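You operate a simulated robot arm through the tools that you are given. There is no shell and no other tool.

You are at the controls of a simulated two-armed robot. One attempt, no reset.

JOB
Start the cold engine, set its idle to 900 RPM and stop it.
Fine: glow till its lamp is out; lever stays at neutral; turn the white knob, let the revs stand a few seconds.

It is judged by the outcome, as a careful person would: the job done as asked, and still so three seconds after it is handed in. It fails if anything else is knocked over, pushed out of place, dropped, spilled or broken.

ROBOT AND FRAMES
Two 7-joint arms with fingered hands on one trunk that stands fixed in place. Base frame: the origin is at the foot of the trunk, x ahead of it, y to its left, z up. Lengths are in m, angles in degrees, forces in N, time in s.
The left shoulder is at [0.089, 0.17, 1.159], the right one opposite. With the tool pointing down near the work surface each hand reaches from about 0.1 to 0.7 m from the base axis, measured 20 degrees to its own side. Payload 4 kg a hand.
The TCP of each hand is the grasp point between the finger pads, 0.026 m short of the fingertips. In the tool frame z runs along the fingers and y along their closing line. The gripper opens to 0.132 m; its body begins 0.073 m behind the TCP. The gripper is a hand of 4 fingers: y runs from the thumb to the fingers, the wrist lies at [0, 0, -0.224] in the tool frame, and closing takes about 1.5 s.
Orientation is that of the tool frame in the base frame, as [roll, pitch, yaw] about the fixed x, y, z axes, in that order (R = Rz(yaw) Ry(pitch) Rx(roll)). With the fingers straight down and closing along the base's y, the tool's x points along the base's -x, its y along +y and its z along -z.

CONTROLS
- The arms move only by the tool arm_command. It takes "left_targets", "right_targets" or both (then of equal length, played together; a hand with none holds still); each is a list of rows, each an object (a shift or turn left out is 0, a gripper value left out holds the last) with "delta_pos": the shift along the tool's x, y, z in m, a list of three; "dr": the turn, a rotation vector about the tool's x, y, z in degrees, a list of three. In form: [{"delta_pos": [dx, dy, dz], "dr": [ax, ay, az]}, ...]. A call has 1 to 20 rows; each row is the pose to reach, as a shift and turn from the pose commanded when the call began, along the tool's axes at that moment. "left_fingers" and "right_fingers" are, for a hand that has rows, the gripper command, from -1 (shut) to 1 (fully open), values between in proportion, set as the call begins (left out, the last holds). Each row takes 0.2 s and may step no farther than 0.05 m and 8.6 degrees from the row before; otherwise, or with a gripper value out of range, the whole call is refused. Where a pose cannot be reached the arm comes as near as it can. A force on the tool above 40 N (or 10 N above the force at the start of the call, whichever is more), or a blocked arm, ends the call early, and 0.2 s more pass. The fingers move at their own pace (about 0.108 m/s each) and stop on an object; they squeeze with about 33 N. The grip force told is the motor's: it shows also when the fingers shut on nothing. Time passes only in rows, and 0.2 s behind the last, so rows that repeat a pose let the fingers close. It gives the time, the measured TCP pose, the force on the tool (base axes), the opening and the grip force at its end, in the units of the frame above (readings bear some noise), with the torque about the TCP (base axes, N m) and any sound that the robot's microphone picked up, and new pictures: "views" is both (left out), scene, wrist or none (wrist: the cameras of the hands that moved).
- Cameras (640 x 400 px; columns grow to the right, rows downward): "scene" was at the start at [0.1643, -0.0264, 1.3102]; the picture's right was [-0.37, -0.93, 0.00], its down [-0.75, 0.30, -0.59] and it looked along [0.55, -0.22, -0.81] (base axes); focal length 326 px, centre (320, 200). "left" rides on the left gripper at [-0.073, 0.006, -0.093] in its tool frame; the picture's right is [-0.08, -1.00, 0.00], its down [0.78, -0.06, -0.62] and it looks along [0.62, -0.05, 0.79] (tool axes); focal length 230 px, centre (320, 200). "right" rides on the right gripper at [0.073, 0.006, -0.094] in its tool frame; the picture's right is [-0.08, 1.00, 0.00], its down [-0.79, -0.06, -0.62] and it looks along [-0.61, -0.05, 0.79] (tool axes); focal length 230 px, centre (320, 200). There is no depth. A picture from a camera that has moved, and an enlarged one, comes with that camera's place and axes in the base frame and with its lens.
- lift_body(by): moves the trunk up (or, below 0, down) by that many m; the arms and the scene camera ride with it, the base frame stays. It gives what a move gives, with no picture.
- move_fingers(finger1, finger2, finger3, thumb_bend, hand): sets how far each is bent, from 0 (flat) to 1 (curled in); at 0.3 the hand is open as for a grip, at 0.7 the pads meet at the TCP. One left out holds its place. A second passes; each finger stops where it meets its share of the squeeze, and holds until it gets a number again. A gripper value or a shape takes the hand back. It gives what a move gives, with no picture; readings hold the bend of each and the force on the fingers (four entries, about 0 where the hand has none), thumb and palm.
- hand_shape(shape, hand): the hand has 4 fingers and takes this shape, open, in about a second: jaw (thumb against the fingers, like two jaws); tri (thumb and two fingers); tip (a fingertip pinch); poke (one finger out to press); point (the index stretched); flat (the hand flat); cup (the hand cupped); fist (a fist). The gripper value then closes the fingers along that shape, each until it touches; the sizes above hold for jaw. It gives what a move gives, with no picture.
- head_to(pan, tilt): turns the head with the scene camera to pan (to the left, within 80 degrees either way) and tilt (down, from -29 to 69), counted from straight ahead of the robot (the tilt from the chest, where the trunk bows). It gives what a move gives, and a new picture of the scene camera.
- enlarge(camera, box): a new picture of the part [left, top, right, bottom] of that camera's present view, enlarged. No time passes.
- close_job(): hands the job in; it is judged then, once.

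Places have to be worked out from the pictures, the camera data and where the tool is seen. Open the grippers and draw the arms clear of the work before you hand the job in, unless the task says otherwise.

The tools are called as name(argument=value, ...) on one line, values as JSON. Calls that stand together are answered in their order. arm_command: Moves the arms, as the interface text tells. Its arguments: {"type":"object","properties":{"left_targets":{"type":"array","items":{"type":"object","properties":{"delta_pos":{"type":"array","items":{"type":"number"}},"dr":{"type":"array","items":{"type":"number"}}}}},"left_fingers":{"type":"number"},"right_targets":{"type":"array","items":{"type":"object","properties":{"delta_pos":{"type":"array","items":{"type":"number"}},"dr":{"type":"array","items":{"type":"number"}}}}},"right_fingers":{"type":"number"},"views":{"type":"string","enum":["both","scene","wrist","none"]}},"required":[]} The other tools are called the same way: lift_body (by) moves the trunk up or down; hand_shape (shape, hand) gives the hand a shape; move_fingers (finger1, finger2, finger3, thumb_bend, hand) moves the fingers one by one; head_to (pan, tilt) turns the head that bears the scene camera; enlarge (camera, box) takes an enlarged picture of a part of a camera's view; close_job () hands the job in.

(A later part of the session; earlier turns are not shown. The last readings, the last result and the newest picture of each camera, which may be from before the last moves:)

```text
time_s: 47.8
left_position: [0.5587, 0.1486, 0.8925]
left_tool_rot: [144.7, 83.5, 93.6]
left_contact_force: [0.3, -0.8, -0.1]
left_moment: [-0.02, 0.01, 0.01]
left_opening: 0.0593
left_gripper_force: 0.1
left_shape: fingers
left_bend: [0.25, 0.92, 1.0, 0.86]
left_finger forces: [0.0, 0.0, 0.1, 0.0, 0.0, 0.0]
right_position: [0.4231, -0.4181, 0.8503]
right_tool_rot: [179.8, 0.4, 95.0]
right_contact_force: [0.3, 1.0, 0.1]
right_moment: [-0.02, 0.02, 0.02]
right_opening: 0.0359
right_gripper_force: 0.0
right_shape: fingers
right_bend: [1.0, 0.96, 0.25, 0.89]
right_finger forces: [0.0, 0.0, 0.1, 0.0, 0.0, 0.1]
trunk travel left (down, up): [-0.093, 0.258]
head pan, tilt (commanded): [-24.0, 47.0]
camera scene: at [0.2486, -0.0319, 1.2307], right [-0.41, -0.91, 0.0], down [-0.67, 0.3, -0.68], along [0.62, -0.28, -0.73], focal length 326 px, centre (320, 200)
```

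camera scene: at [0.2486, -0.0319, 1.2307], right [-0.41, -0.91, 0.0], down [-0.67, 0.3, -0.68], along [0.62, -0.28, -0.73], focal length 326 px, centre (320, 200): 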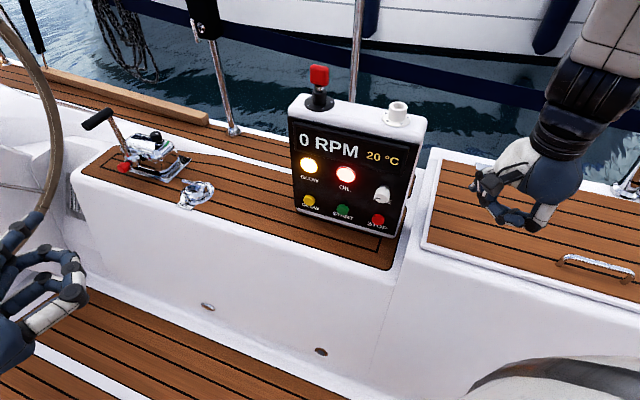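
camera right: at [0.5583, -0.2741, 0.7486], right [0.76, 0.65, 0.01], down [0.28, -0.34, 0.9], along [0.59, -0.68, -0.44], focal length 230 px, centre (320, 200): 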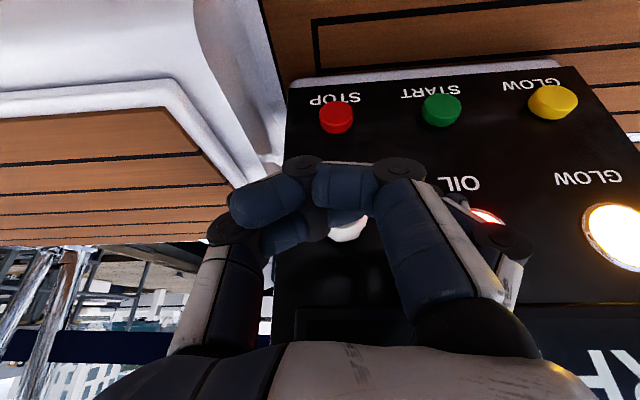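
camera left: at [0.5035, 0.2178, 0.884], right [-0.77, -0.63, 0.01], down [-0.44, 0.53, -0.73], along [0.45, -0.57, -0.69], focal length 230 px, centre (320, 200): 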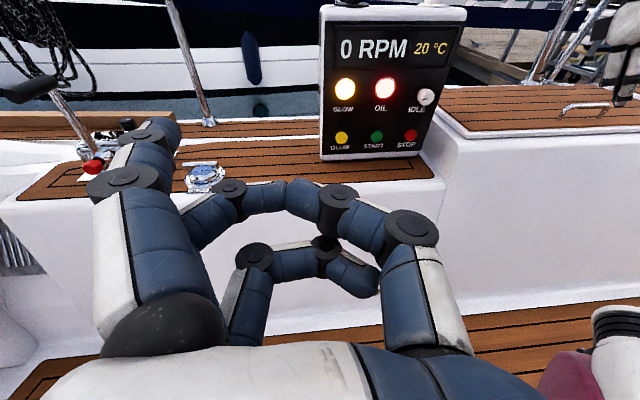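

That rotated freely. I continue turning another 85° the same way.

arm_command(right_targets=[{"dr": [0, 0, 8.5]}, {"dr": [0, 0, 17]}, {"dr": [0, 0, 25.5]}, {"dr": [0, 0, 34]}, {"dr": [0, 0, 42.5]}, {"dr": [0, 0, 51]}, {"dr": [0, 0, 59.5]}, {"dr": [0, 0, 68]}, {"dr": [0, 0, 76.5]}, {"dr": [0, 0, 85]}, {"dr": [0, 0, 85]}], views="scene")

```text
time_s: 50.2
left_position: [0.5577, 0.1503, 0.8924]
left_tool_rot: [144.6, 83.5, 93.6]
left_contact_force: [0.2, -0.1, -0.8]
left_moment: [-0.01, 0.03, -0.01]
left_opening: 0.0593
left_gripper_force: 0.0
left_shape: fingers
left_bend: [0.25, 0.92, 1.0, 0.86]
left_finger forces: [0.0, 0.1, 0.1, 0.0, 0.0, 0.1]
right_position: [0.4217, -0.4194, 0.8513]
right_tool_rot: [179.7, -0.2, 9.9]
right_contact_force: [0.3, -0.9, 0.1]
right_moment: [0.0, 0.02, -0.04]
right_opening: 0.0358
right_gripper_force: 0.0
right_shape: fingers
right_bend: [1.0, 0.96, 0.25, 0.89]
right_finger forces: [0.1, 0.0, 0.1, 0.0, 0.1, 0.0]
trunk travel left (down, up): [-0.093, 0.258]
head pan, tilt (commanded): [-24.0, 47.0]
camera scene: at [0.2486, -0.0319, 1.2307], right [-0.41, -0.91, 0.0], down [-0.67, 0.3, -0.68], along [0.62, -0.28, -0.73], focal length 326 px, centre (320, 200)
```

scene: 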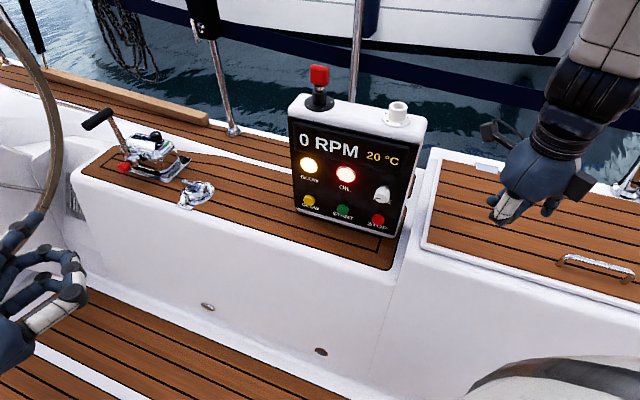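

The right hand is now in its natural thumb-forward attitude with no reach warnings. I set its index as the pointer and move it slightly forward. Then I lower the trunk 0.07 m, which suits the right arm's reach to all three buttons.

move_fingers(hand="right", finger1=0.25, finger2=1, finger3=1, thumb_bend=0.9)

arm_command(right_targets=[{"delta_pos": [0.02, 0, 0]}, {"delta_pos": [0.04, 0, 0]}], left_targets=[{"delta_pos": [-0.02, 0.015, -0.02]}, {"delta_pos": [-0.04, 0.03, -0.04]}], views="none")

lift_body(by=-0.07)

enlarge(camera="left", box=[0, 0, 640, 400])

```text
time_s: 51.2
left_position: [0.5584, 0.1494, 0.8915]
left_tool_rot: [144.5, 83.3, 93.7]
left_contact_force: [0.3, 0.8, 0.1]
left_moment: [0.01, 0.0, -0.01]
left_opening: 0.0594
left_gripper_force: 0.1
left_shape: fingers
left_bend: [0.25, 0.92, 1.0, 0.86]
left_finger forces: [0.0, 0.0, 0.1, 0.1, 0.0, 0.0]
right_position: [0.423, -0.4192, 0.8502]
right_tool_rot: [179.7, -0.2, 10.1]
right_contact_force: [-0.2, -0.3, 0.3]
right_moment: [-0.01, -0.03, 0.0]
right_opening: 0.0563
right_gripper_force: 0.0
right_shape: fingers
right_bend: [0.25, 0.96, 1.0, 0.88]
right_finger forces: [0.0, 0.0, 0.0, 0.0, 0.0, 0.0]
trunk travel left (down, up): [-0.093, 0.258]
head pan, tilt (commanded): [-24.0, 47.0]
```

```text
time_s: 51.8
left_position: [0.5572, 0.1954, 0.9379]
left_tool_rot: [145.0, 83.4, 94.0]
left_contact_force: [0.1, 0.8, -0.1]
left_moment: [0.0, 0.0, -0.02]
left_opening: 0.0594
left_gripper_force: 0.0
left_shape: fingers
left_bend: [0.25, 0.92, 1.0, 0.86]
left_finger forces: [0.0, 0.0, 0.0, 0.1, 0.0, 0.0]
right_position: [0.4622, -0.4117, 0.8491]
right_tool_rot: [179.6, -0.2, 10.0]
right_contact_force: [0.3, -0.4, 0.0]
right_moment: [0.01, 0.02, 0.04]
right_opening: 0.0562
right_gripper_force: 0.0
right_shape: fingers
right_bend: [0.25, 0.96, 1.0, 0.88]
right_finger forces: [0.1, 0.0, 0.0, 0.1, 0.0, 0.1]
trunk travel left (down, up): [-0.093, 0.258]
head pan, tilt (commanded): [-24.0, 47.0]
```

```text
time_s: 52.9
left_position: [0.5556, 0.1935, 0.8688]
left_tool_rot: [143.5, 83.2, 92.6]
left_contact_force: [0.1, -1.1, -0.5]
left_moment: [0.01, 0.04, -0.02]
left_opening: 0.0592
left_gripper_force: 0.1
left_shape: fingers
left_bend: [0.25, 0.92, 1.0, 0.86]
left_finger forces: [0.1, 0.0, 0.1, 0.0, 0.1, 0.0]
right_position: [0.4612, -0.4127, 0.7811]
right_tool_rot: [179.7, -0.3, 10.2]
right_contact_force: [-0.4, -0.8, 0.7]
right_moment: [0.04, 0.02, -0.01]
right_opening: 0.0561
right_gripper_force: 0.0
right_shape: fingers
right_bend: [0.25, 0.96, 1.0, 0.88]
right_finger forces: [0.0, 0.1, 0.0, 0.1, 0.0, 0.0]
trunk travel left (down, up): [-0.023, 0.328]
head pan, tilt (commanded): [-24.0, 47.0]
```

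```text
1.00 times, centred on (320, 200) of left (not enlarged: the box is as wide or as high as the picture)
camera zoom: at [0.5011, 0.2614, 0.951], right [-0.77, -0.63, 0.01], down [-0.44, 0.53, -0.73], along [0.46, -0.57, -0.69], focal length 230 px, centre (320, 200)
```

zoom: 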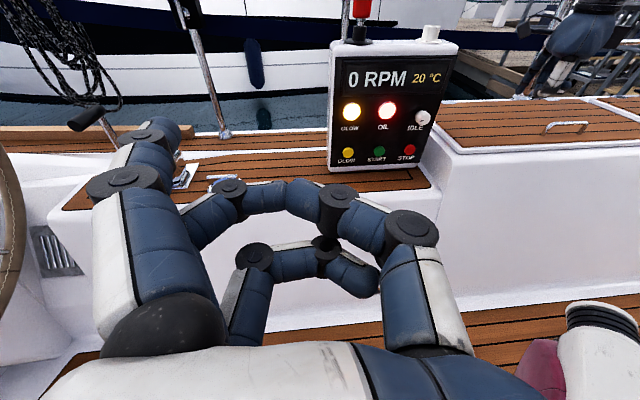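

The left camera view is good. I now bring the right hand, thumb up, toward a hover about 12 cm in front of START; first half of the path.

arm_command(right_targets=[{"delta_pos": [0.0266, -0.0222, 0.0161], "dr": [-2.59, 5.07, 4.98]}, {"delta_pos": [0.0531, -0.0445, 0.0322], "dr": [-5.18, 10.14, 9.96]}, {"delta_pos": [0.0797, -0.0667, 0.0483], "dr": [-7.77, 15.21, 14.94]}, {"delta_pos": [0.1062, -0.089, 0.0644], "dr": [-10.36, 20.28, 19.92]}, {"delta_pos": [0.1328, -0.1112, 0.0805], "dr": [-12.95, 25.35, 24.9]}], views="both")

enlarge(camera="left", box=[0, 0, 640, 400])

```text
time_s: 54.1
left_position: [0.557, 0.1952, 0.8676]
left_tool_rot: [144.6, 83.4, 93.6]
left_contact_force: [-0.2, 0.3, 0.5]
left_moment: [-0.03, -0.02, -0.01]
left_opening: 0.0596
left_gripper_force: 0.1
left_shape: fingers
left_bend: [0.25, 0.92, 1.0, 0.86]
left_finger forces: [0.0, 0.0, 0.0, 0.0, 0.1, 0.0]
right_position: [0.5762, -0.3018, 0.7038]
right_tool_rot: [175.9, -26.4, -18.2]
right_contact_force: [-0.2, 0.4, 0.0]
right_moment: [-0.03, -0.01, -0.03]
right_opening: 0.0564
right_gripper_force: 0.0
right_shape: fingers
right_bend: [0.25, 0.96, 1.0, 0.88]
right_finger forces: [0.0, 0.1, 0.0, 0.0, 0.1, 0.0]
right hand out of reach, approached as far as the arm can: row 5
trunk travel left (down, up): [-0.023, 0.328]
head pan, tilt (commanded): [-24.0, 47.0]
camera scene: at [0.3229, -0.032, 1.1458], right [-0.41, -0.91, 0.0], down [-0.67, 0.3, -0.68], along [0.62, -0.28, -0.73], focal length 326 px, centre (320, 200)
camera right: at [0.5997, -0.3085, 0.8189], right [-0.41, -0.91, 0.03], down [-0.89, 0.4, 0.2], along [-0.19, 0.05, -0.98], focal length 230 px, centre (320, 200)
```

scene: 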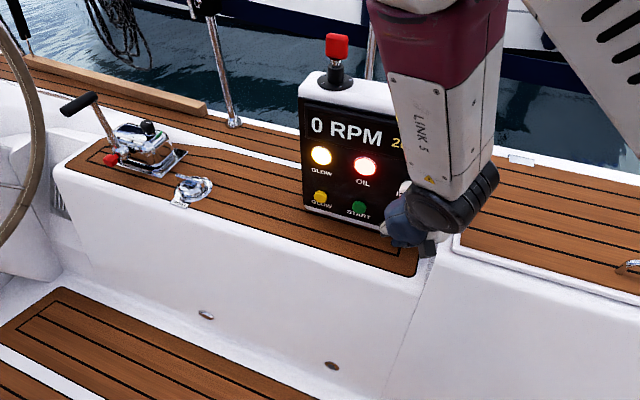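
right: 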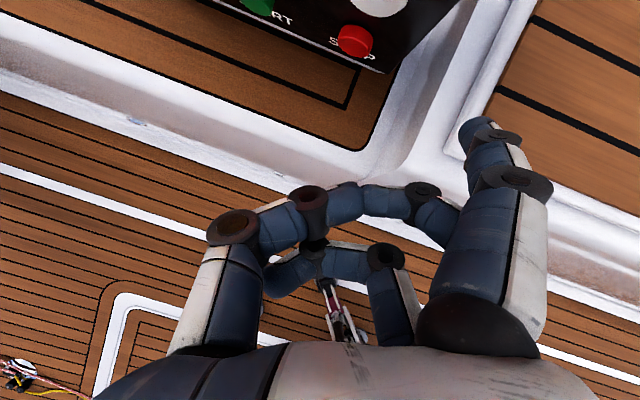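

```text
1.00 times, centred on (320, 200) of left (not enlarged: the box is as wide or as high as the picture)
camera zoom: at [0.5021, 0.2618, 0.9497], right [-0.77, -0.63, 0.01], down [-0.44, 0.53, -0.73], along [0.45, -0.57, -0.69], focal length 230 px, centre (320, 200)
```

zoom: 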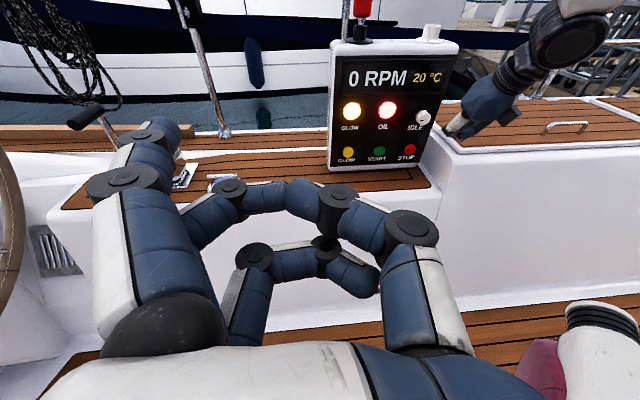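

The wrist passed a little close to the shoulder, which explains the reach note, but the pose is within 2 cm of plan. The rest of the path moves away from the shoulder, so I continue to the hover in front of START.

arm_command(right_targets=[{"delta_pos": [0.0021, -0.0374, 0.0171], "dr": [-2.6, 5.47, 4.14]}, {"delta_pos": [0.0041, -0.0748, 0.0342], "dr": [-5.2, 10.93, 8.27]}, {"delta_pos": [0.0062, -0.1122, 0.0513], "dr": [-7.79, 16.4, 12.41]}], views="both")

enlarge(camera="left", box=[0, 0, 640, 400])

```text
time_s: 54.9
left_position: [0.5547, 0.1955, 0.8705]
left_tool_rot: [142.6, 83.5, 91.7]
left_contact_force: [-0.3, -1.3, -0.6]
left_moment: [-0.02, -0.02, 0.0]
left_opening: 0.0594
left_gripper_force: 0.1
left_shape: fingers
left_bend: [0.25, 0.92, 1.0, 0.86]
left_finger forces: [0.0, 0.1, 0.0, 0.1, 0.1, 0.1]
right_position: [0.6778, -0.3638, 0.7147]
right_tool_rot: [178.6, -36.2, -31.6]
right_contact_force: [-22.8, 6.8, 12.5]
right_moment: [-0.89, -0.5, -1.75]
right_opening: 0.0727
right_gripper_force: 11.1
right_shape: fingers
right_bend: [0.17, 0.96, 1.0, 0.9]
right_finger forces: [22.1, 0.0, 0.1, 0.1, 0.0, 0.1]
right hand out of reach, approached as far as the arm can: row 1, 2, 3
trunk travel left (down, up): [-0.023, 0.328]
head pan, tilt (commanded): [-24.0, 47.0]
stopped in row 3 (right hand): the force on the tool passed its limit at 73 N (the readings are from after the stop); the commanded pose is now the measured one
camera scene: at [0.3198, -0.031, 1.1473], right [-0.41, -0.91, 0.0], down [-0.67, 0.3, -0.68], along [0.62, -0.28, -0.73], focal length 326 px, centre (320, 200)
camera right: at [0.6799, -0.3695, 0.8317], right [-0.59, -0.81, -0.02], down [-0.81, 0.59, 0.03], along [-0.01, 0.04, -1.0], focal length 230 px, centre (320, 200)
```

scene: 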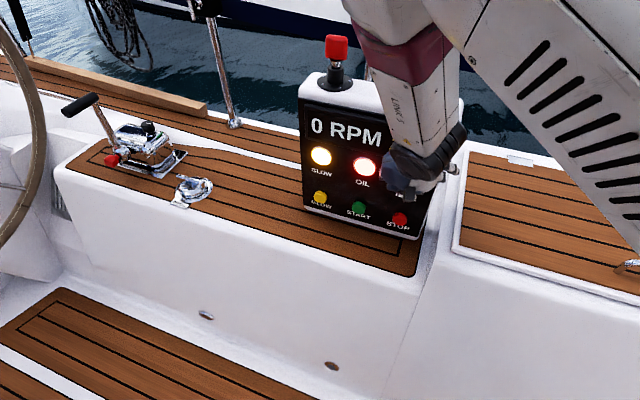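
right: 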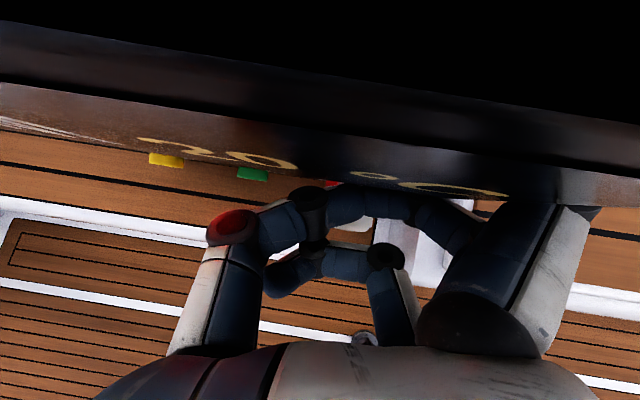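

```text
1.00 times, centred on (320, 200) of left (not enlarged: the box is as wide or as high as the picture)
camera zoom: at [0.4998, 0.2626, 0.9517], right [-0.77, -0.63, 0.01], down [-0.44, 0.53, -0.73], along [0.46, -0.57, -0.69], focal length 230 px, centre (320, 200)
```

zoom: 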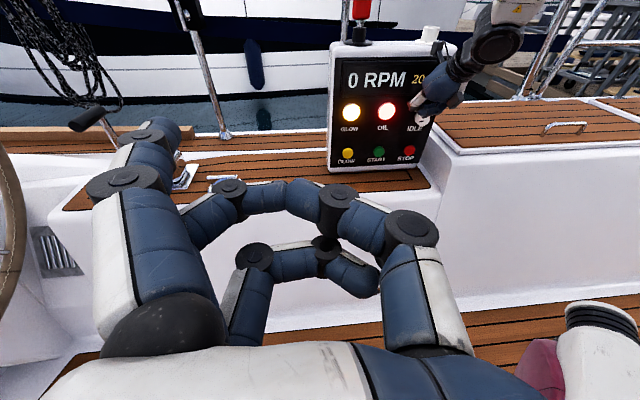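

Again the arm folded past its limit and was pushed out against the display. The lesson is to keep the right wrist well away from its shoulder. I curl the index to release the contact, then raise the trunk so the arm has room.

move_fingers(hand="right", finger1=1)

enlarge(camera="left", box=[300, 0, 540, 180])

enlarge(camera="right", box=[0, 0, 640, 400])

```text
time_s: 55.9
left_position: [0.5543, 0.1946, 0.8697]
left_tool_rot: [142.9, 83.4, 91.9]
left_contact_force: [0.5, 0.0, 0.2]
left_moment: [0.0, -0.02, 0.03]
left_opening: 0.0594
left_gripper_force: 0.1
left_shape: fingers
left_bend: [0.25, 0.92, 1.0, 0.86]
left_finger forces: [0.0, 0.0, 0.1, 0.1, 0.0, 0.1]
right_position: [0.6785, -0.364, 0.7135]
right_tool_rot: [178.4, -36.3, -31.4]
right_contact_force: [-34.2, -6.9, 11.8]
right_moment: [-0.34, -1.03, -2.17]
right_opening: 0.0663
right_gripper_force: 17.7
right_shape: fingers
right_bend: [0.4, 0.96, 1.0, 0.9]
right_finger forces: [35.4, 0.1, 0.1, 0.0, 0.0, 0.0]
trunk travel left (down, up): [-0.023, 0.328]
head pan, tilt (commanded): [-24.0, 47.0]
```

```text
2.22 times, centred on (420, 90) of left
camera zoom: at [0.4993, 0.2619, 0.9515], right [-0.77, -0.63, 0.01], down [-0.44, 0.53, -0.73], along [0.46, -0.57, -0.69], focal length 511 px, centre (98, 444)
```

zoom: 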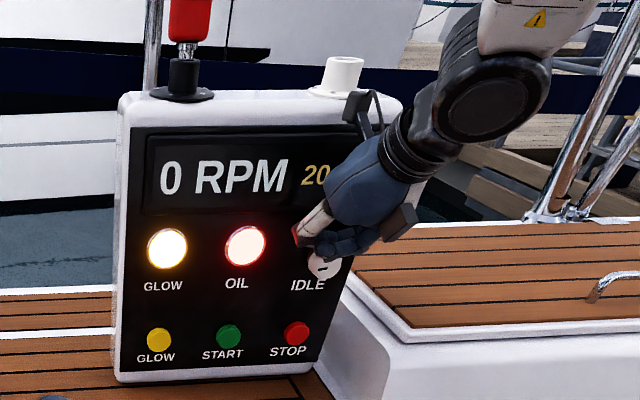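

```text
1.00 times, centred on (320, 200) of right (not enlarged: the box is as wide or as high as the picture)
camera zoom: at [0.68, -0.3695, 0.8315], right [-0.59, -0.81, -0.02], down [-0.81, 0.59, 0.03], along [-0.01, 0.04, -1.0], focal length 230 px, centre (320, 200)
```

zoom: 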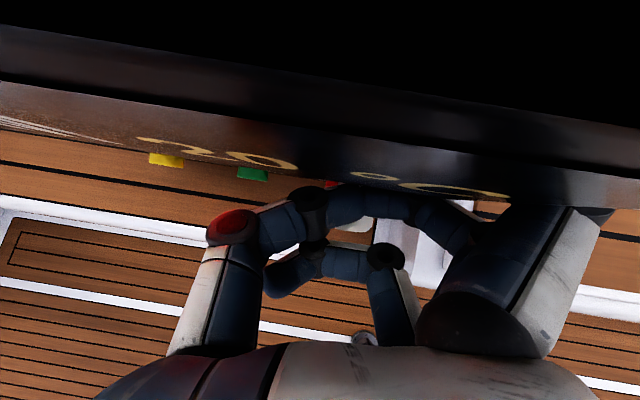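

The index has slipped beside the panel's right edge, so curling it pulls on the panel. I open the index outward instead to release it.

move_fingers(hand="right", finger1=0.05)

enlarge(camera="left", box=[300, 0, 540, 180])

enlarge(camera="right", box=[0, 0, 640, 400])

```text
time_s: 56.9
left_position: [0.5543, 0.1946, 0.869]
left_tool_rot: [143.4, 83.4, 92.4]
left_contact_force: [-0.3, 0.0, -0.3]
left_moment: [0.01, 0.03, -0.03]
left_opening: 0.0591
left_gripper_force: 0.1
left_shape: fingers
left_bend: [0.25, 0.92, 1.0, 0.86]
left_finger forces: [0.0, 0.0, 0.0, 0.1, 0.1, 0.0]
right_position: [0.6804, -0.3616, 0.7109]
right_tool_rot: [178.5, -36.3, -31.3]
right_contact_force: [-29.1, 5.0, 6.0]
right_moment: [-0.23, -1.01, -2.06]
right_opening: 0.0749
right_gripper_force: 13.9
right_shape: fingers
right_bend: [0.16, 0.96, 1.0, 0.9]
right_finger forces: [27.6, 0.0, 0.0, 0.0, 0.0, 0.1]
trunk travel left (down, up): [-0.023, 0.328]
head pan, tilt (commanded): [-24.0, 47.0]
```

```text
2.22 times, centred on (420, 90) of left
camera zoom: at [0.5, 0.2624, 0.9507], right [-0.77, -0.63, 0.01], down [-0.44, 0.53, -0.73], along [0.46, -0.57, -0.69], focal length 511 px, centre (98, 444)
```

zoom: 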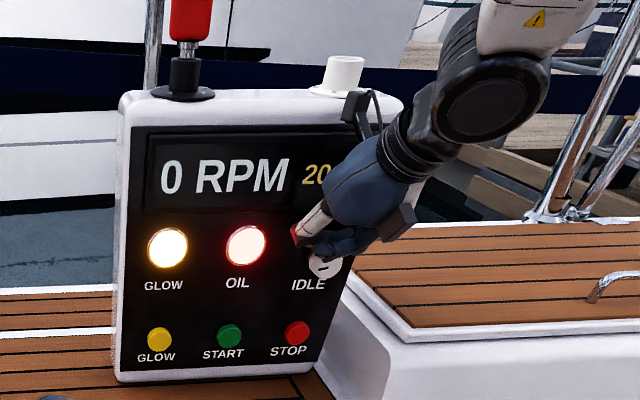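

```text
1.00 times, centred on (320, 200) of right (not enlarged: the box is as wide or as high as the picture)
camera zoom: at [0.6816, -0.3679, 0.831], right [-0.58, -0.81, -0.03], down [-0.81, 0.58, 0.03], along [-0.01, 0.04, -1.0], focal length 230 px, centre (320, 200)
```

zoom: 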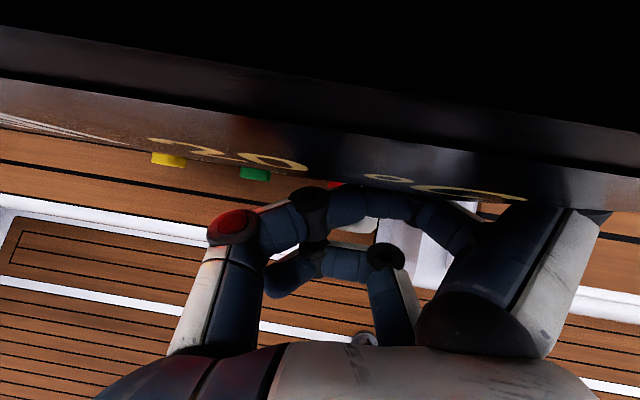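

The finger is still pressed against the panel edge at about 28 N. I pivot the hand back about its wrist, keeping the wrist in place. That draws the fingertips away from the panel without folding the arm further.

arm_command(right_targets=[{"delta_pos": [-0.0156, 0, -0.0005], "dr": [0, -4, 0]}, {"delta_pos": [-0.0312, 0, -0.0022], "dr": [0, -8, 0]}], views="scene")

enlarge(camera="left", box=[300, 0, 540, 180])

```text
time_s: 57.5
left_position: [0.5573, 0.194, 0.865]
left_tool_rot: [146.8, 83.3, 95.7]
left_contact_force: [0.4, -0.9, -1.1]
left_moment: [0.0, 0.02, -0.03]
left_opening: 0.0594
left_gripper_force: 0.1
left_shape: fingers
left_bend: [0.25, 0.92, 1.0, 0.86]
left_finger forces: [0.1, 0.1, 0.1, 0.1, 0.1, 0.0]
right_position: [0.6586, -0.3458, 0.6885]
right_tool_rot: [178.6, -27.8, -31.0]
right_contact_force: [-10.7, 9.8, 3.8]
right_moment: [-0.15, 0.0, -0.44]
right_opening: 0.0627
right_gripper_force: 14.1
right_shape: fingers
right_bend: [0.23, 0.97, 1.0, 0.9]
right_finger forces: [0.0, 28.0, 0.0, 0.0, 0.1, 0.0]
trunk travel left (down, up): [-0.023, 0.328]
head pan, tilt (commanded): [-24.0, 47.0]
camera scene: at [0.3249, -0.032, 1.1443], right [-0.41, -0.91, 0.0], down [-0.67, 0.3, -0.68], along [0.62, -0.28, -0.73], focal length 326 px, centre (320, 200)
```

scene: 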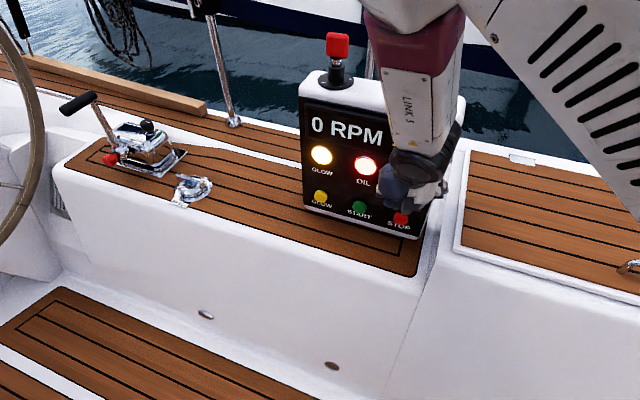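

```text
2.22 times, centred on (420, 90) of left
camera zoom: at [0.5035, 0.2618, 0.9472], right [-0.77, -0.63, 0.01], down [-0.44, 0.53, -0.72], along [0.45, -0.57, -0.69], focal length 511 px, centre (98, 444)
```

zoom: 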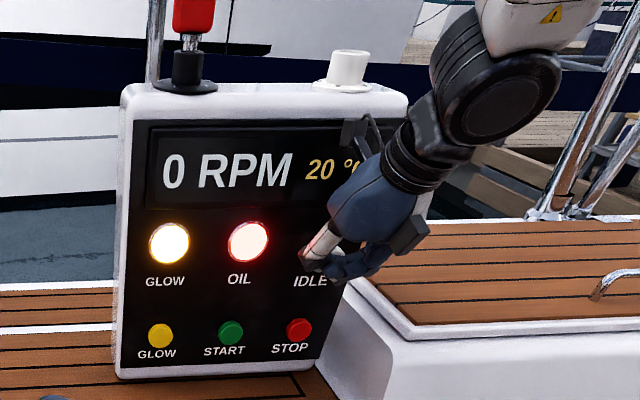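

The index is free; now finger 2 leans on the knob front. I continue pivoting the hand back off the panel.

arm_command(right_targets=[{"delta_pos": [-0.0156, 0, -0.0005], "dr": [0, -4, 0]}, {"delta_pos": [-0.0312, 0, -0.0022], "dr": [0, -8, 0]}, {"delta_pos": [-0.0466, 0, -0.0049], "dr": [0, -12, 0]}], views="scene")

enlarge(camera="left", box=[300, 0, 540, 180])

```text
time_s: 58.3
left_position: [0.5565, 0.1943, 0.8675]
left_tool_rot: [144.5, 83.4, 93.6]
left_contact_force: [-0.2, -0.5, -0.2]
left_moment: [0.01, 0.01, -0.01]
left_opening: 0.0592
left_gripper_force: 0.0
left_shape: fingers
left_bend: [0.25, 0.92, 1.0, 0.86]
left_finger forces: [0.0, 0.0, 0.0, 0.1, 0.0, 0.0]
right_position: [0.6228, -0.3256, 0.6776]
right_tool_rot: [178.8, -16.3, -31.6]
right_contact_force: [-0.1, -0.2, 0.1]
right_moment: [0.02, -0.01, 0.03]
right_opening: 0.0626
right_gripper_force: 0.2
right_shape: fingers
right_bend: [0.23, 0.96, 1.0, 0.89]
right_finger forces: [0.0, 0.1, 0.0, 0.1, 0.0, 0.0]
trunk travel left (down, up): [-0.023, 0.328]
head pan, tilt (commanded): [-24.0, 47.0]
camera scene: at [0.3229, -0.0318, 1.1458], right [-0.41, -0.91, 0.0], down [-0.67, 0.3, -0.68], along [0.62, -0.28, -0.73], focal length 326 px, centre (320, 200)
```

scene: 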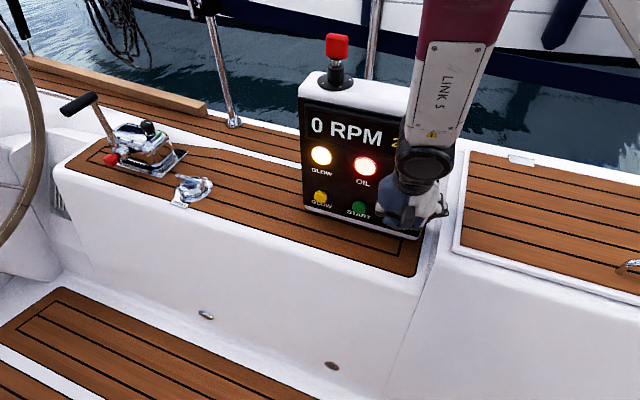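

```text
2.22 times, centred on (420, 90) of left
camera zoom: at [0.5021, 0.262, 0.9496], right [-0.77, -0.63, 0.01], down [-0.44, 0.53, -0.73], along [0.45, -0.57, -0.69], focal length 511 px, centre (98, 444)
```

zoom: 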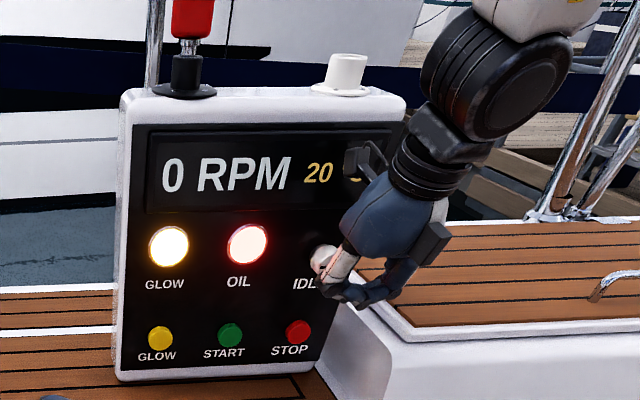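

All contact is gone, and the hand hangs about 9 cm in front of the panel. I raise the trunk 0.08 m, which moves the shoulder back and gives the arm room.

lift_body(by=0.08)

enlarge(camera="left", box=[0, 0, 640, 400])

enlarge(camera="scene", box=[0, 0, 640, 400])

```text
time_s: 59.5
left_position: [0.5581, 0.194, 0.9463]
left_tool_rot: [145.8, 83.4, 95.0]
left_contact_force: [0.7, 0.7, -0.1]
left_moment: [-0.03, -0.01, 0.01]
left_opening: 0.0592
left_gripper_force: 0.1
left_shape: fingers
left_bend: [0.25, 0.92, 1.0, 0.86]
left_finger forces: [0.0, 0.0, 0.0, 0.0, 0.0, 0.1]
right_position: [0.6226, -0.325, 0.7571]
right_tool_rot: [178.7, -16.2, -31.6]
right_contact_force: [-0.1, 0.1, -0.5]
right_moment: [-0.02, 0.03, 0.0]
right_opening: 0.0627
right_gripper_force: 0.0
right_shape: fingers
right_bend: [0.23, 0.96, 1.0, 0.89]
right_finger forces: [0.1, 0.0, 0.0, 0.0, 0.0, 0.0]
trunk travel left (down, up): [-0.103, 0.248]
head pan, tilt (commanded): [-24.0, 47.0]
```

```text
1.00 times, centred on (320, 200) of left (not enlarged: the box is as wide or as high as the picture)
camera zoom: at [0.5034, 0.262, 1.0282], right [-0.77, -0.63, 0.01], down [-0.44, 0.53, -0.72], along [0.45, -0.57, -0.69], focal length 230 px, centre (320, 200)
```

zoom: 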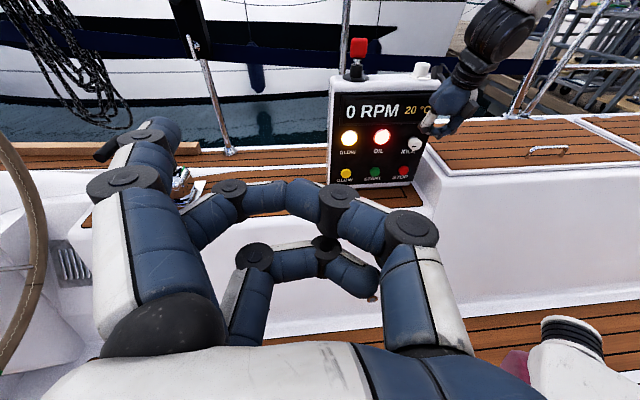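

```text
1.00 times, centred on (320, 200) of scene (not enlarged: the box is as wide or as high as the picture)
camera zoom: at [0.239, -0.032, 1.2419], right [-0.41, -0.91, 0.0], down [-0.67, 0.3, -0.68], along [0.62, -0.28, -0.73], focal length 326 px, centre (320, 200)
```

zoom: 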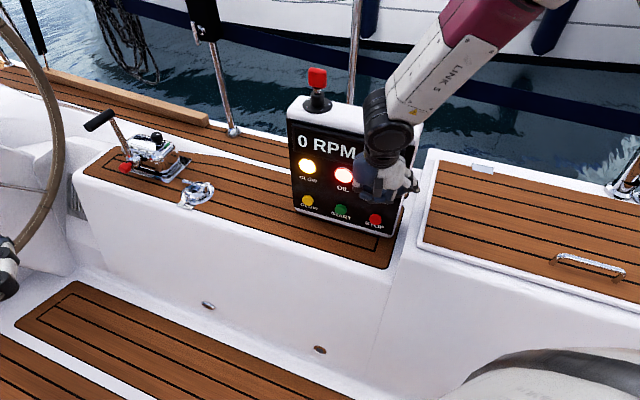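

With the trunk raised the right hand sits freely at [0.623,-0.325,0.757]. I take it 6 cm straight out from the panel and check that it follows exactly.

arm_command(right_targets=[{"delta_pos": [-0.0188, -0.0041, -0.0055]}, {"delta_pos": [-0.0375, -0.0083, -0.0111]}, {"delta_pos": [-0.0563, -0.0124, -0.0166]}, {"delta_pos": [-0.0563, -0.0124, -0.0166]}], views="none")

```text
time_s: 60.5
left_position: [0.5561, 0.1947, 0.9476]
left_tool_rot: [144.6, 83.4, 93.6]
left_contact_force: [-0.3, -0.4, 0.9]
left_moment: [0.0, 0.03, 0.02]
left_opening: 0.0593
left_gripper_force: 0.0
left_shape: fingers
left_bend: [0.25, 0.92, 1.0, 0.86]
left_finger forces: [0.0, 0.0, 0.0, 0.1, 0.0, 0.0]
right_position: [0.5787, -0.2841, 0.7569]
right_tool_rot: [178.8, -16.4, -31.6]
right_contact_force: [0.0, 0.7, 0.3]
right_moment: [0.01, 0.01, -0.02]
right_opening: 0.0625
right_gripper_force: 0.1
right_shape: fingers
right_bend: [0.23, 0.96, 1.0, 0.89]
right_finger forces: [0.0, 0.1, 0.0, 0.0, 0.0, 0.0]
trunk travel left (down, up): [-0.103, 0.248]
head pan, tilt (commanded): [-24.0, 47.0]
```

It followed exactly. I now turn and lower it toward the START hover in two halves, checking for any reach warning.

arm_command(right_targets=[{"delta_pos": [-0.0037, -0.029, 0.0221], "dr": [-1.02, 6.38, 1.77]}, {"delta_pos": [-0.0074, -0.0581, 0.0441], "dr": [-2.04, 12.77, 3.53]}, {"delta_pos": [-0.0112, -0.0871, 0.0662], "dr": [-3.07, 19.15, 5.3]}], views="scene")

```text
time_s: 61.2
left_position: [0.5571, 0.1939, 0.947]
left_tool_rot: [145.2, 83.4, 94.2]
left_contact_force: [-0.2, -0.3, -0.7]
left_moment: [0.07, 0.03, 0.0]
left_opening: 0.0593
left_gripper_force: 0.0
left_shape: fingers
left_bend: [0.25, 0.92, 1.0, 0.86]
left_finger forces: [0.0, 0.0, 0.1, 0.0, 0.1, 0.1]
right_position: [0.6338, -0.2151, 0.6884]
right_tool_rot: [178.0, -35.7, -37.0]
right_contact_force: [0.8, -1.0, -0.2]
right_moment: [0.0, 0.02, -0.02]
right_opening: 0.0625
right_gripper_force: 0.0
right_shape: fingers
right_bend: [0.23, 0.96, 1.0, 0.89]
right_finger forces: [0.0, 0.1, 0.0, 0.0, 0.0, 0.0]
trunk travel left (down, up): [-0.103, 0.248]
head pan, tilt (commanded): [-24.0, 47.0]
camera scene: at [0.2384, -0.032, 1.2421], right [-0.41, -0.91, 0.0], down [-0.67, 0.3, -0.68], along [0.62, -0.28, -0.73], focal length 326 px, centre (320, 200)
```

scene: 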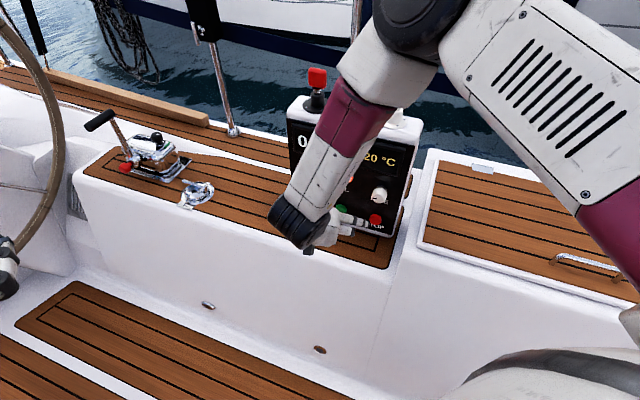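

It is following precisely with no warning. I complete the second half to the START hover and check through both wrist cameras.

arm_command(right_targets=[{"delta_pos": [-0.0138, -0.0286, 0.0172], "dr": [-1.02, 6.38, 1.77]}, {"delta_pos": [-0.0275, -0.0572, 0.0344], "dr": [-2.04, 12.77, 3.53]}, {"delta_pos": [-0.0413, -0.0858, 0.0516], "dr": [-3.07, 19.15, 5.3]}, {"delta_pos": [-0.0413, -0.0858, 0.0516], "dr": [-3.07, 19.15, 5.3]}], views="both")

enlarge(camera="left", box=[0, 0, 640, 400])

```text
time_s: 62.2
left_position: [0.5558, 0.1949, 0.9495]
left_tool_rot: [144.2, 83.4, 93.2]
left_contact_force: [0.4, 0.1, -0.4]
left_moment: [0.0, 0.03, -0.01]
left_opening: 0.0594
left_gripper_force: 0.1
left_shape: fingers
left_bend: [0.25, 0.92, 1.0, 0.86]
left_finger forces: [0.0, 0.1, 0.0, 0.0, 0.0, 0.1]
right_position: [0.6805, -0.1469, 0.6199]
right_tool_rot: [-180.0, -55.1, -44.0]
right_contact_force: [0.1, -0.2, 0.5]
right_moment: [-0.03, 0.01, 0.02]
right_opening: 0.0624
right_gripper_force: 0.0
right_shape: fingers
right_bend: [0.23, 0.96, 1.0, 0.89]
right_finger forces: [0.0, 0.1, 0.0, 0.0, 0.0, 0.1]
trunk travel left (down, up): [-0.103, 0.248]
head pan, tilt (commanded): [-24.0, 47.0]
camera scene: at [0.2371, -0.0317, 1.2427], right [-0.41, -0.91, 0.0], down [-0.67, 0.3, -0.68], along [0.62, -0.28, -0.73], focal length 326 px, centre (320, 200)
camera right: at [0.6521, -0.1283, 0.7337], right [-0.72, -0.69, -0.06], down [-0.65, 0.71, -0.29], along [0.24, -0.17, -0.96], focal length 230 px, centre (320, 200)
```

scene: 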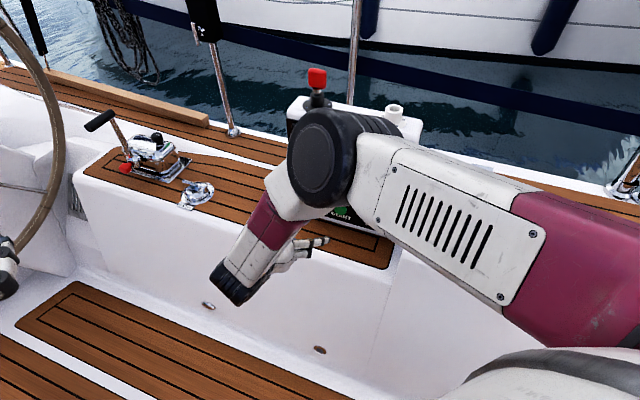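
right: 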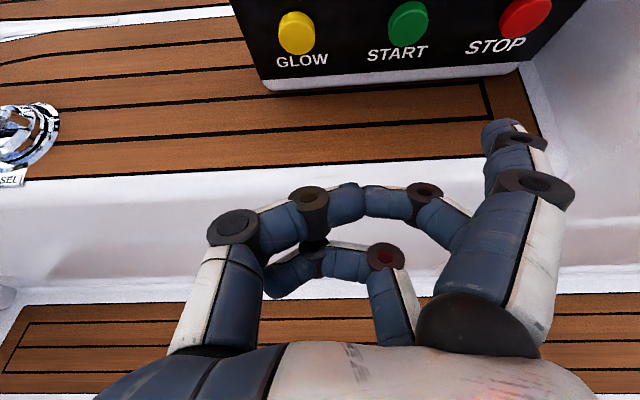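

```text
1.00 times, centred on (320, 200) of left (not enlarged: the box is as wide or as high as the picture)
camera zoom: at [0.5018, 0.2621, 1.0301], right [-0.77, -0.63, 0.01], down [-0.44, 0.53, -0.73], along [0.45, -0.57, -0.69], focal length 230 px, centre (320, 200)
```

zoom: 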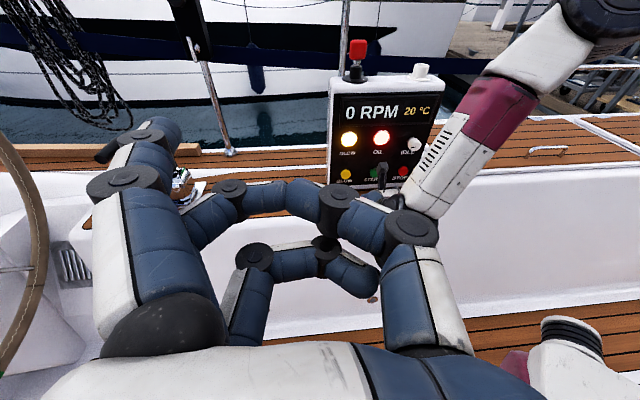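

The right hand is exactly at the hover; its own camera shows the three buttons, and the left camera shows the display and lamps. GLOW is the farthest reach, so I lower the trunk 0.05 m.

lift_body(by=-0.05)

enlarge(camera="right", box=[0, 0, 640, 400])

enlarge(camera="left", box=[300, 20, 540, 220])

```text
time_s: 63.2
left_position: [0.5565, 0.1933, 0.8998]
left_tool_rot: [143.3, 83.4, 92.3]
left_contact_force: [-0.4, -0.5, 0.8]
left_moment: [-0.01, -0.02, 0.04]
left_opening: 0.0593
left_gripper_force: 0.0
left_shape: fingers
left_bend: [0.25, 0.92, 1.0, 0.86]
left_finger forces: [0.0, 0.1, 0.0, 0.0, 0.0, 0.0]
right_position: [0.6807, -0.1494, 0.5737]
right_tool_rot: [-179.7, -55.1, -44.1]
right_contact_force: [1.0, -0.7, 0.3]
right_moment: [0.01, 0.03, 0.03]
right_opening: 0.0627
right_gripper_force: 0.0
right_shape: fingers
right_bend: [0.23, 0.96, 1.0, 0.89]
right_finger forces: [0.0, 0.0, 0.0, 0.0, 0.0, 0.0]
trunk travel left (down, up): [-0.053, 0.298]
head pan, tilt (commanded): [-24.0, 47.0]
```

```text
1.00 times, centred on (320, 200) of right (not enlarged: the box is as wide or as high as the picture)
camera zoom: at [0.6524, -0.1288, 0.6849], right [-0.72, -0.69, -0.07], down [-0.65, 0.71, -0.29], along [0.24, -0.17, -0.95], focal length 230 px, centre (320, 200)
```

zoom: 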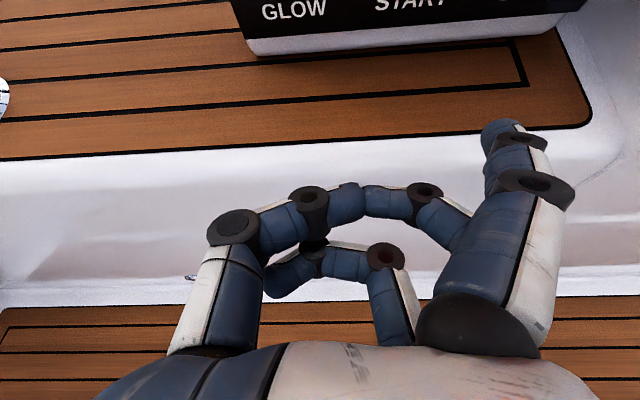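

```text
2.00 times, centred on (420, 120) of left
camera zoom: at [0.501, 0.2613, 0.9811], right [-0.77, -0.63, 0.01], down [-0.44, 0.53, -0.73], along [0.46, -0.57, -0.69], focal length 460 px, centre (120, 360)
```

zoom: 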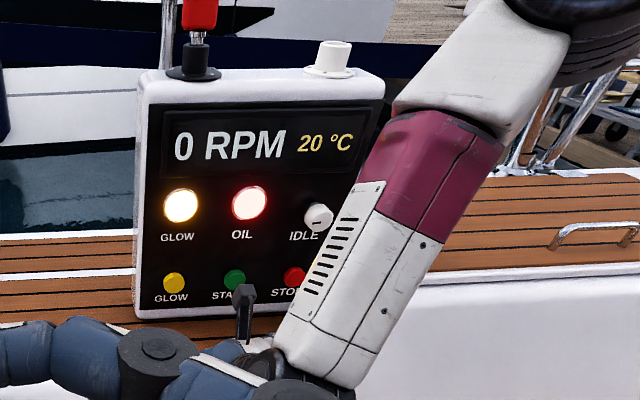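

The left view is clear. I fix the index at a defined bend, then move left, up and forward to a point about 6 cm before GLOW.

move_fingers(hand="right", finger1=0.27)

arm_command(right_targets=[{"delta_pos": [0.0137, -0.028, 0.0087]}, {"delta_pos": [0.0275, -0.056, 0.0174]}, {"delta_pos": [0.0412, -0.084, 0.0261]}, {"delta_pos": [0.0549, -0.112, 0.0348]}, {"delta_pos": [0.0549, -0.112, 0.0348]}], views="both")

enlarge(camera="left", box=[300, 20, 540, 220])

```text
time_s: 64.2
left_position: [0.5557, 0.1939, 0.8989]
left_tool_rot: [144.6, 83.5, 93.6]
left_contact_force: [0.1, 0.1, 0.0]
left_moment: [0.01, 0.0, -0.01]
left_opening: 0.0595
left_gripper_force: 0.1
left_shape: fingers
left_bend: [0.25, 0.92, 1.0, 0.86]
left_finger forces: [0.1, 0.0, 0.1, 0.0, 0.0, 0.0]
right_position: [0.6807, -0.148, 0.5695]
right_tool_rot: [179.9, -54.9, -43.9]
right_contact_force: [0.3, -0.9, -0.7]
right_moment: [0.02, 0.0, 0.02]
right_opening: 0.0551
right_gripper_force: 0.0
right_shape: fingers
right_bend: [0.27, 0.96, 1.0, 0.89]
right_finger forces: [0.0, 0.1, 0.0, 0.1, 0.0, 0.0]
trunk travel left (down, up): [-0.053, 0.298]
head pan, tilt (commanded): [-24.0, 47.0]
```

```text
time_s: 65.4
left_position: [0.5554, 0.1945, 0.8976]
left_tool_rot: [144.6, 83.3, 93.7]
left_contact_force: [0.7, -0.1, 0.1]
left_moment: [-0.02, -0.01, 0.01]
left_opening: 0.0592
left_gripper_force: 0.1
left_shape: fingers
left_bend: [0.25, 0.92, 1.0, 0.86]
left_finger forces: [0.0, 0.0, 0.1, 0.0, 0.0, 0.0]
right_position: [0.8023, -0.108, 0.5956]
right_tool_rot: [179.9, -54.9, -43.8]
right_contact_force: [-0.3, 0.4, 0.2]
right_moment: [-0.03, -0.01, 0.02]
right_opening: 0.0549
right_gripper_force: 0.1
right_shape: fingers
right_bend: [0.27, 0.96, 1.0, 0.89]
right_finger forces: [0.0, 0.0, 0.0, 0.1, 0.1, 0.1]
trunk travel left (down, up): [-0.053, 0.298]
head pan, tilt (commanded): [-24.0, 47.0]
camera scene: at [0.2926, -0.0318, 1.1824], right [-0.41, -0.91, 0.0], down [-0.67, 0.3, -0.68], along [0.62, -0.28, -0.73], focal length 326 px, centre (320, 200)
camera right: at [0.773, -0.0897, 0.7078], right [-0.72, -0.69, -0.06], down [-0.65, 0.71, -0.29], along [0.24, -0.17, -0.96], focal length 230 px, centre (320, 200)
```

scene: 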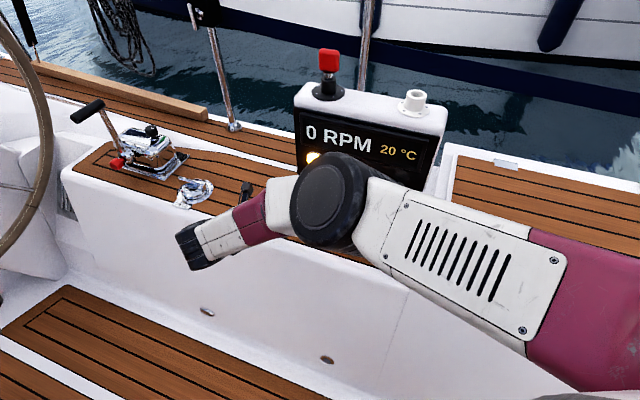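
right: 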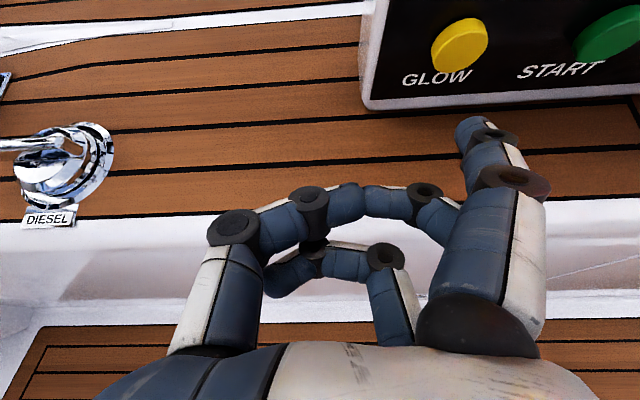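

```text
2.00 times, centred on (420, 120) of left
camera zoom: at [0.5022, 0.262, 0.9797], right [-0.77, -0.63, 0.01], down [-0.44, 0.53, -0.73], along [0.45, -0.57, -0.69], focal length 460 px, centre (120, 360)
```

zoom: 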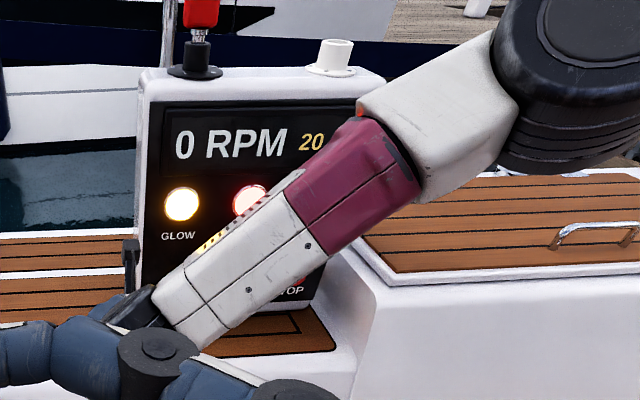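

The arm follows exactly. From the right camera the tip is about 6.6 cm from GLOW and 1.8 cm too far left; I shift right and close to about 2 cm.

arm_command(right_targets=[{"delta_pos": [0.0129, 0.009, 0.0184]}, {"delta_pos": [0.0258, 0.018, 0.0369]}, {"delta_pos": [0.0258, 0.018, 0.0369]}], views="wrist")

enlarge(camera="right", box=[360, 0, 620, 170])

```text
time_s: 66.2
left_position: [0.557, 0.1942, 0.8967]
left_tool_rot: [144.6, 83.5, 93.6]
left_contact_force: [0.5, 0.0, 0.8]
left_moment: [0.03, -0.04, -0.01]
left_opening: 0.0593
left_gripper_force: 0.1
left_shape: fingers
left_bend: [0.25, 0.92, 1.0, 0.86]
left_finger forces: [0.1, 0.1, 0.0, 0.0, 0.0, 0.1]
right_position: [0.8202, -0.1538, 0.5958]
right_tool_rot: [179.9, -54.9, -43.9]
right_contact_force: [0.9, 0.2, -0.8]
right_moment: [0.01, -0.01, 0.01]
right_opening: 0.055
right_gripper_force: 0.0
right_shape: fingers
right_bend: [0.27, 0.96, 1.0, 0.89]
right_finger forces: [0.0, 0.1, 0.0, 0.0, 0.0, 0.0]
trunk travel left (down, up): [-0.053, 0.298]
head pan, tilt (commanded): [-24.0, 47.0]
camera right: at [0.7927, -0.1338, 0.7073], right [-0.72, -0.69, -0.06], down [-0.65, 0.71, -0.29], along [0.24, -0.17, -0.96], focal length 230 px, centre (320, 200)
```

right: 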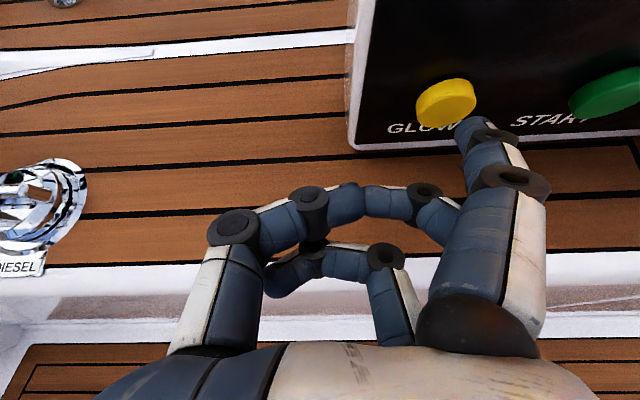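

```text
2.35 times, centred on (490, 85) of right
camera zoom: at [0.7927, -0.1338, 0.7073], right [-0.72, -0.69, -0.06], down [-0.65, 0.71, -0.29], along [0.24, -0.17, -0.96], focal length 541 px, centre (-80, 471)
```

zoom: 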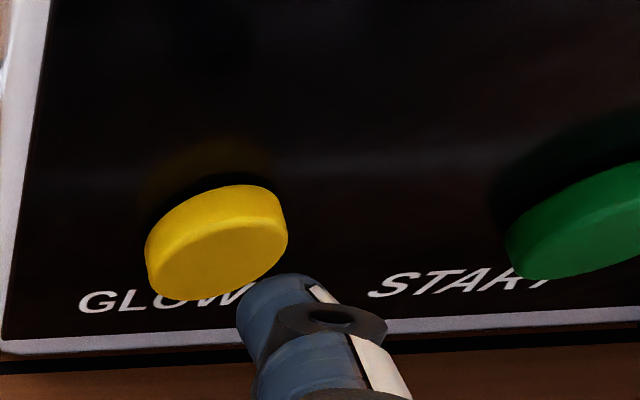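

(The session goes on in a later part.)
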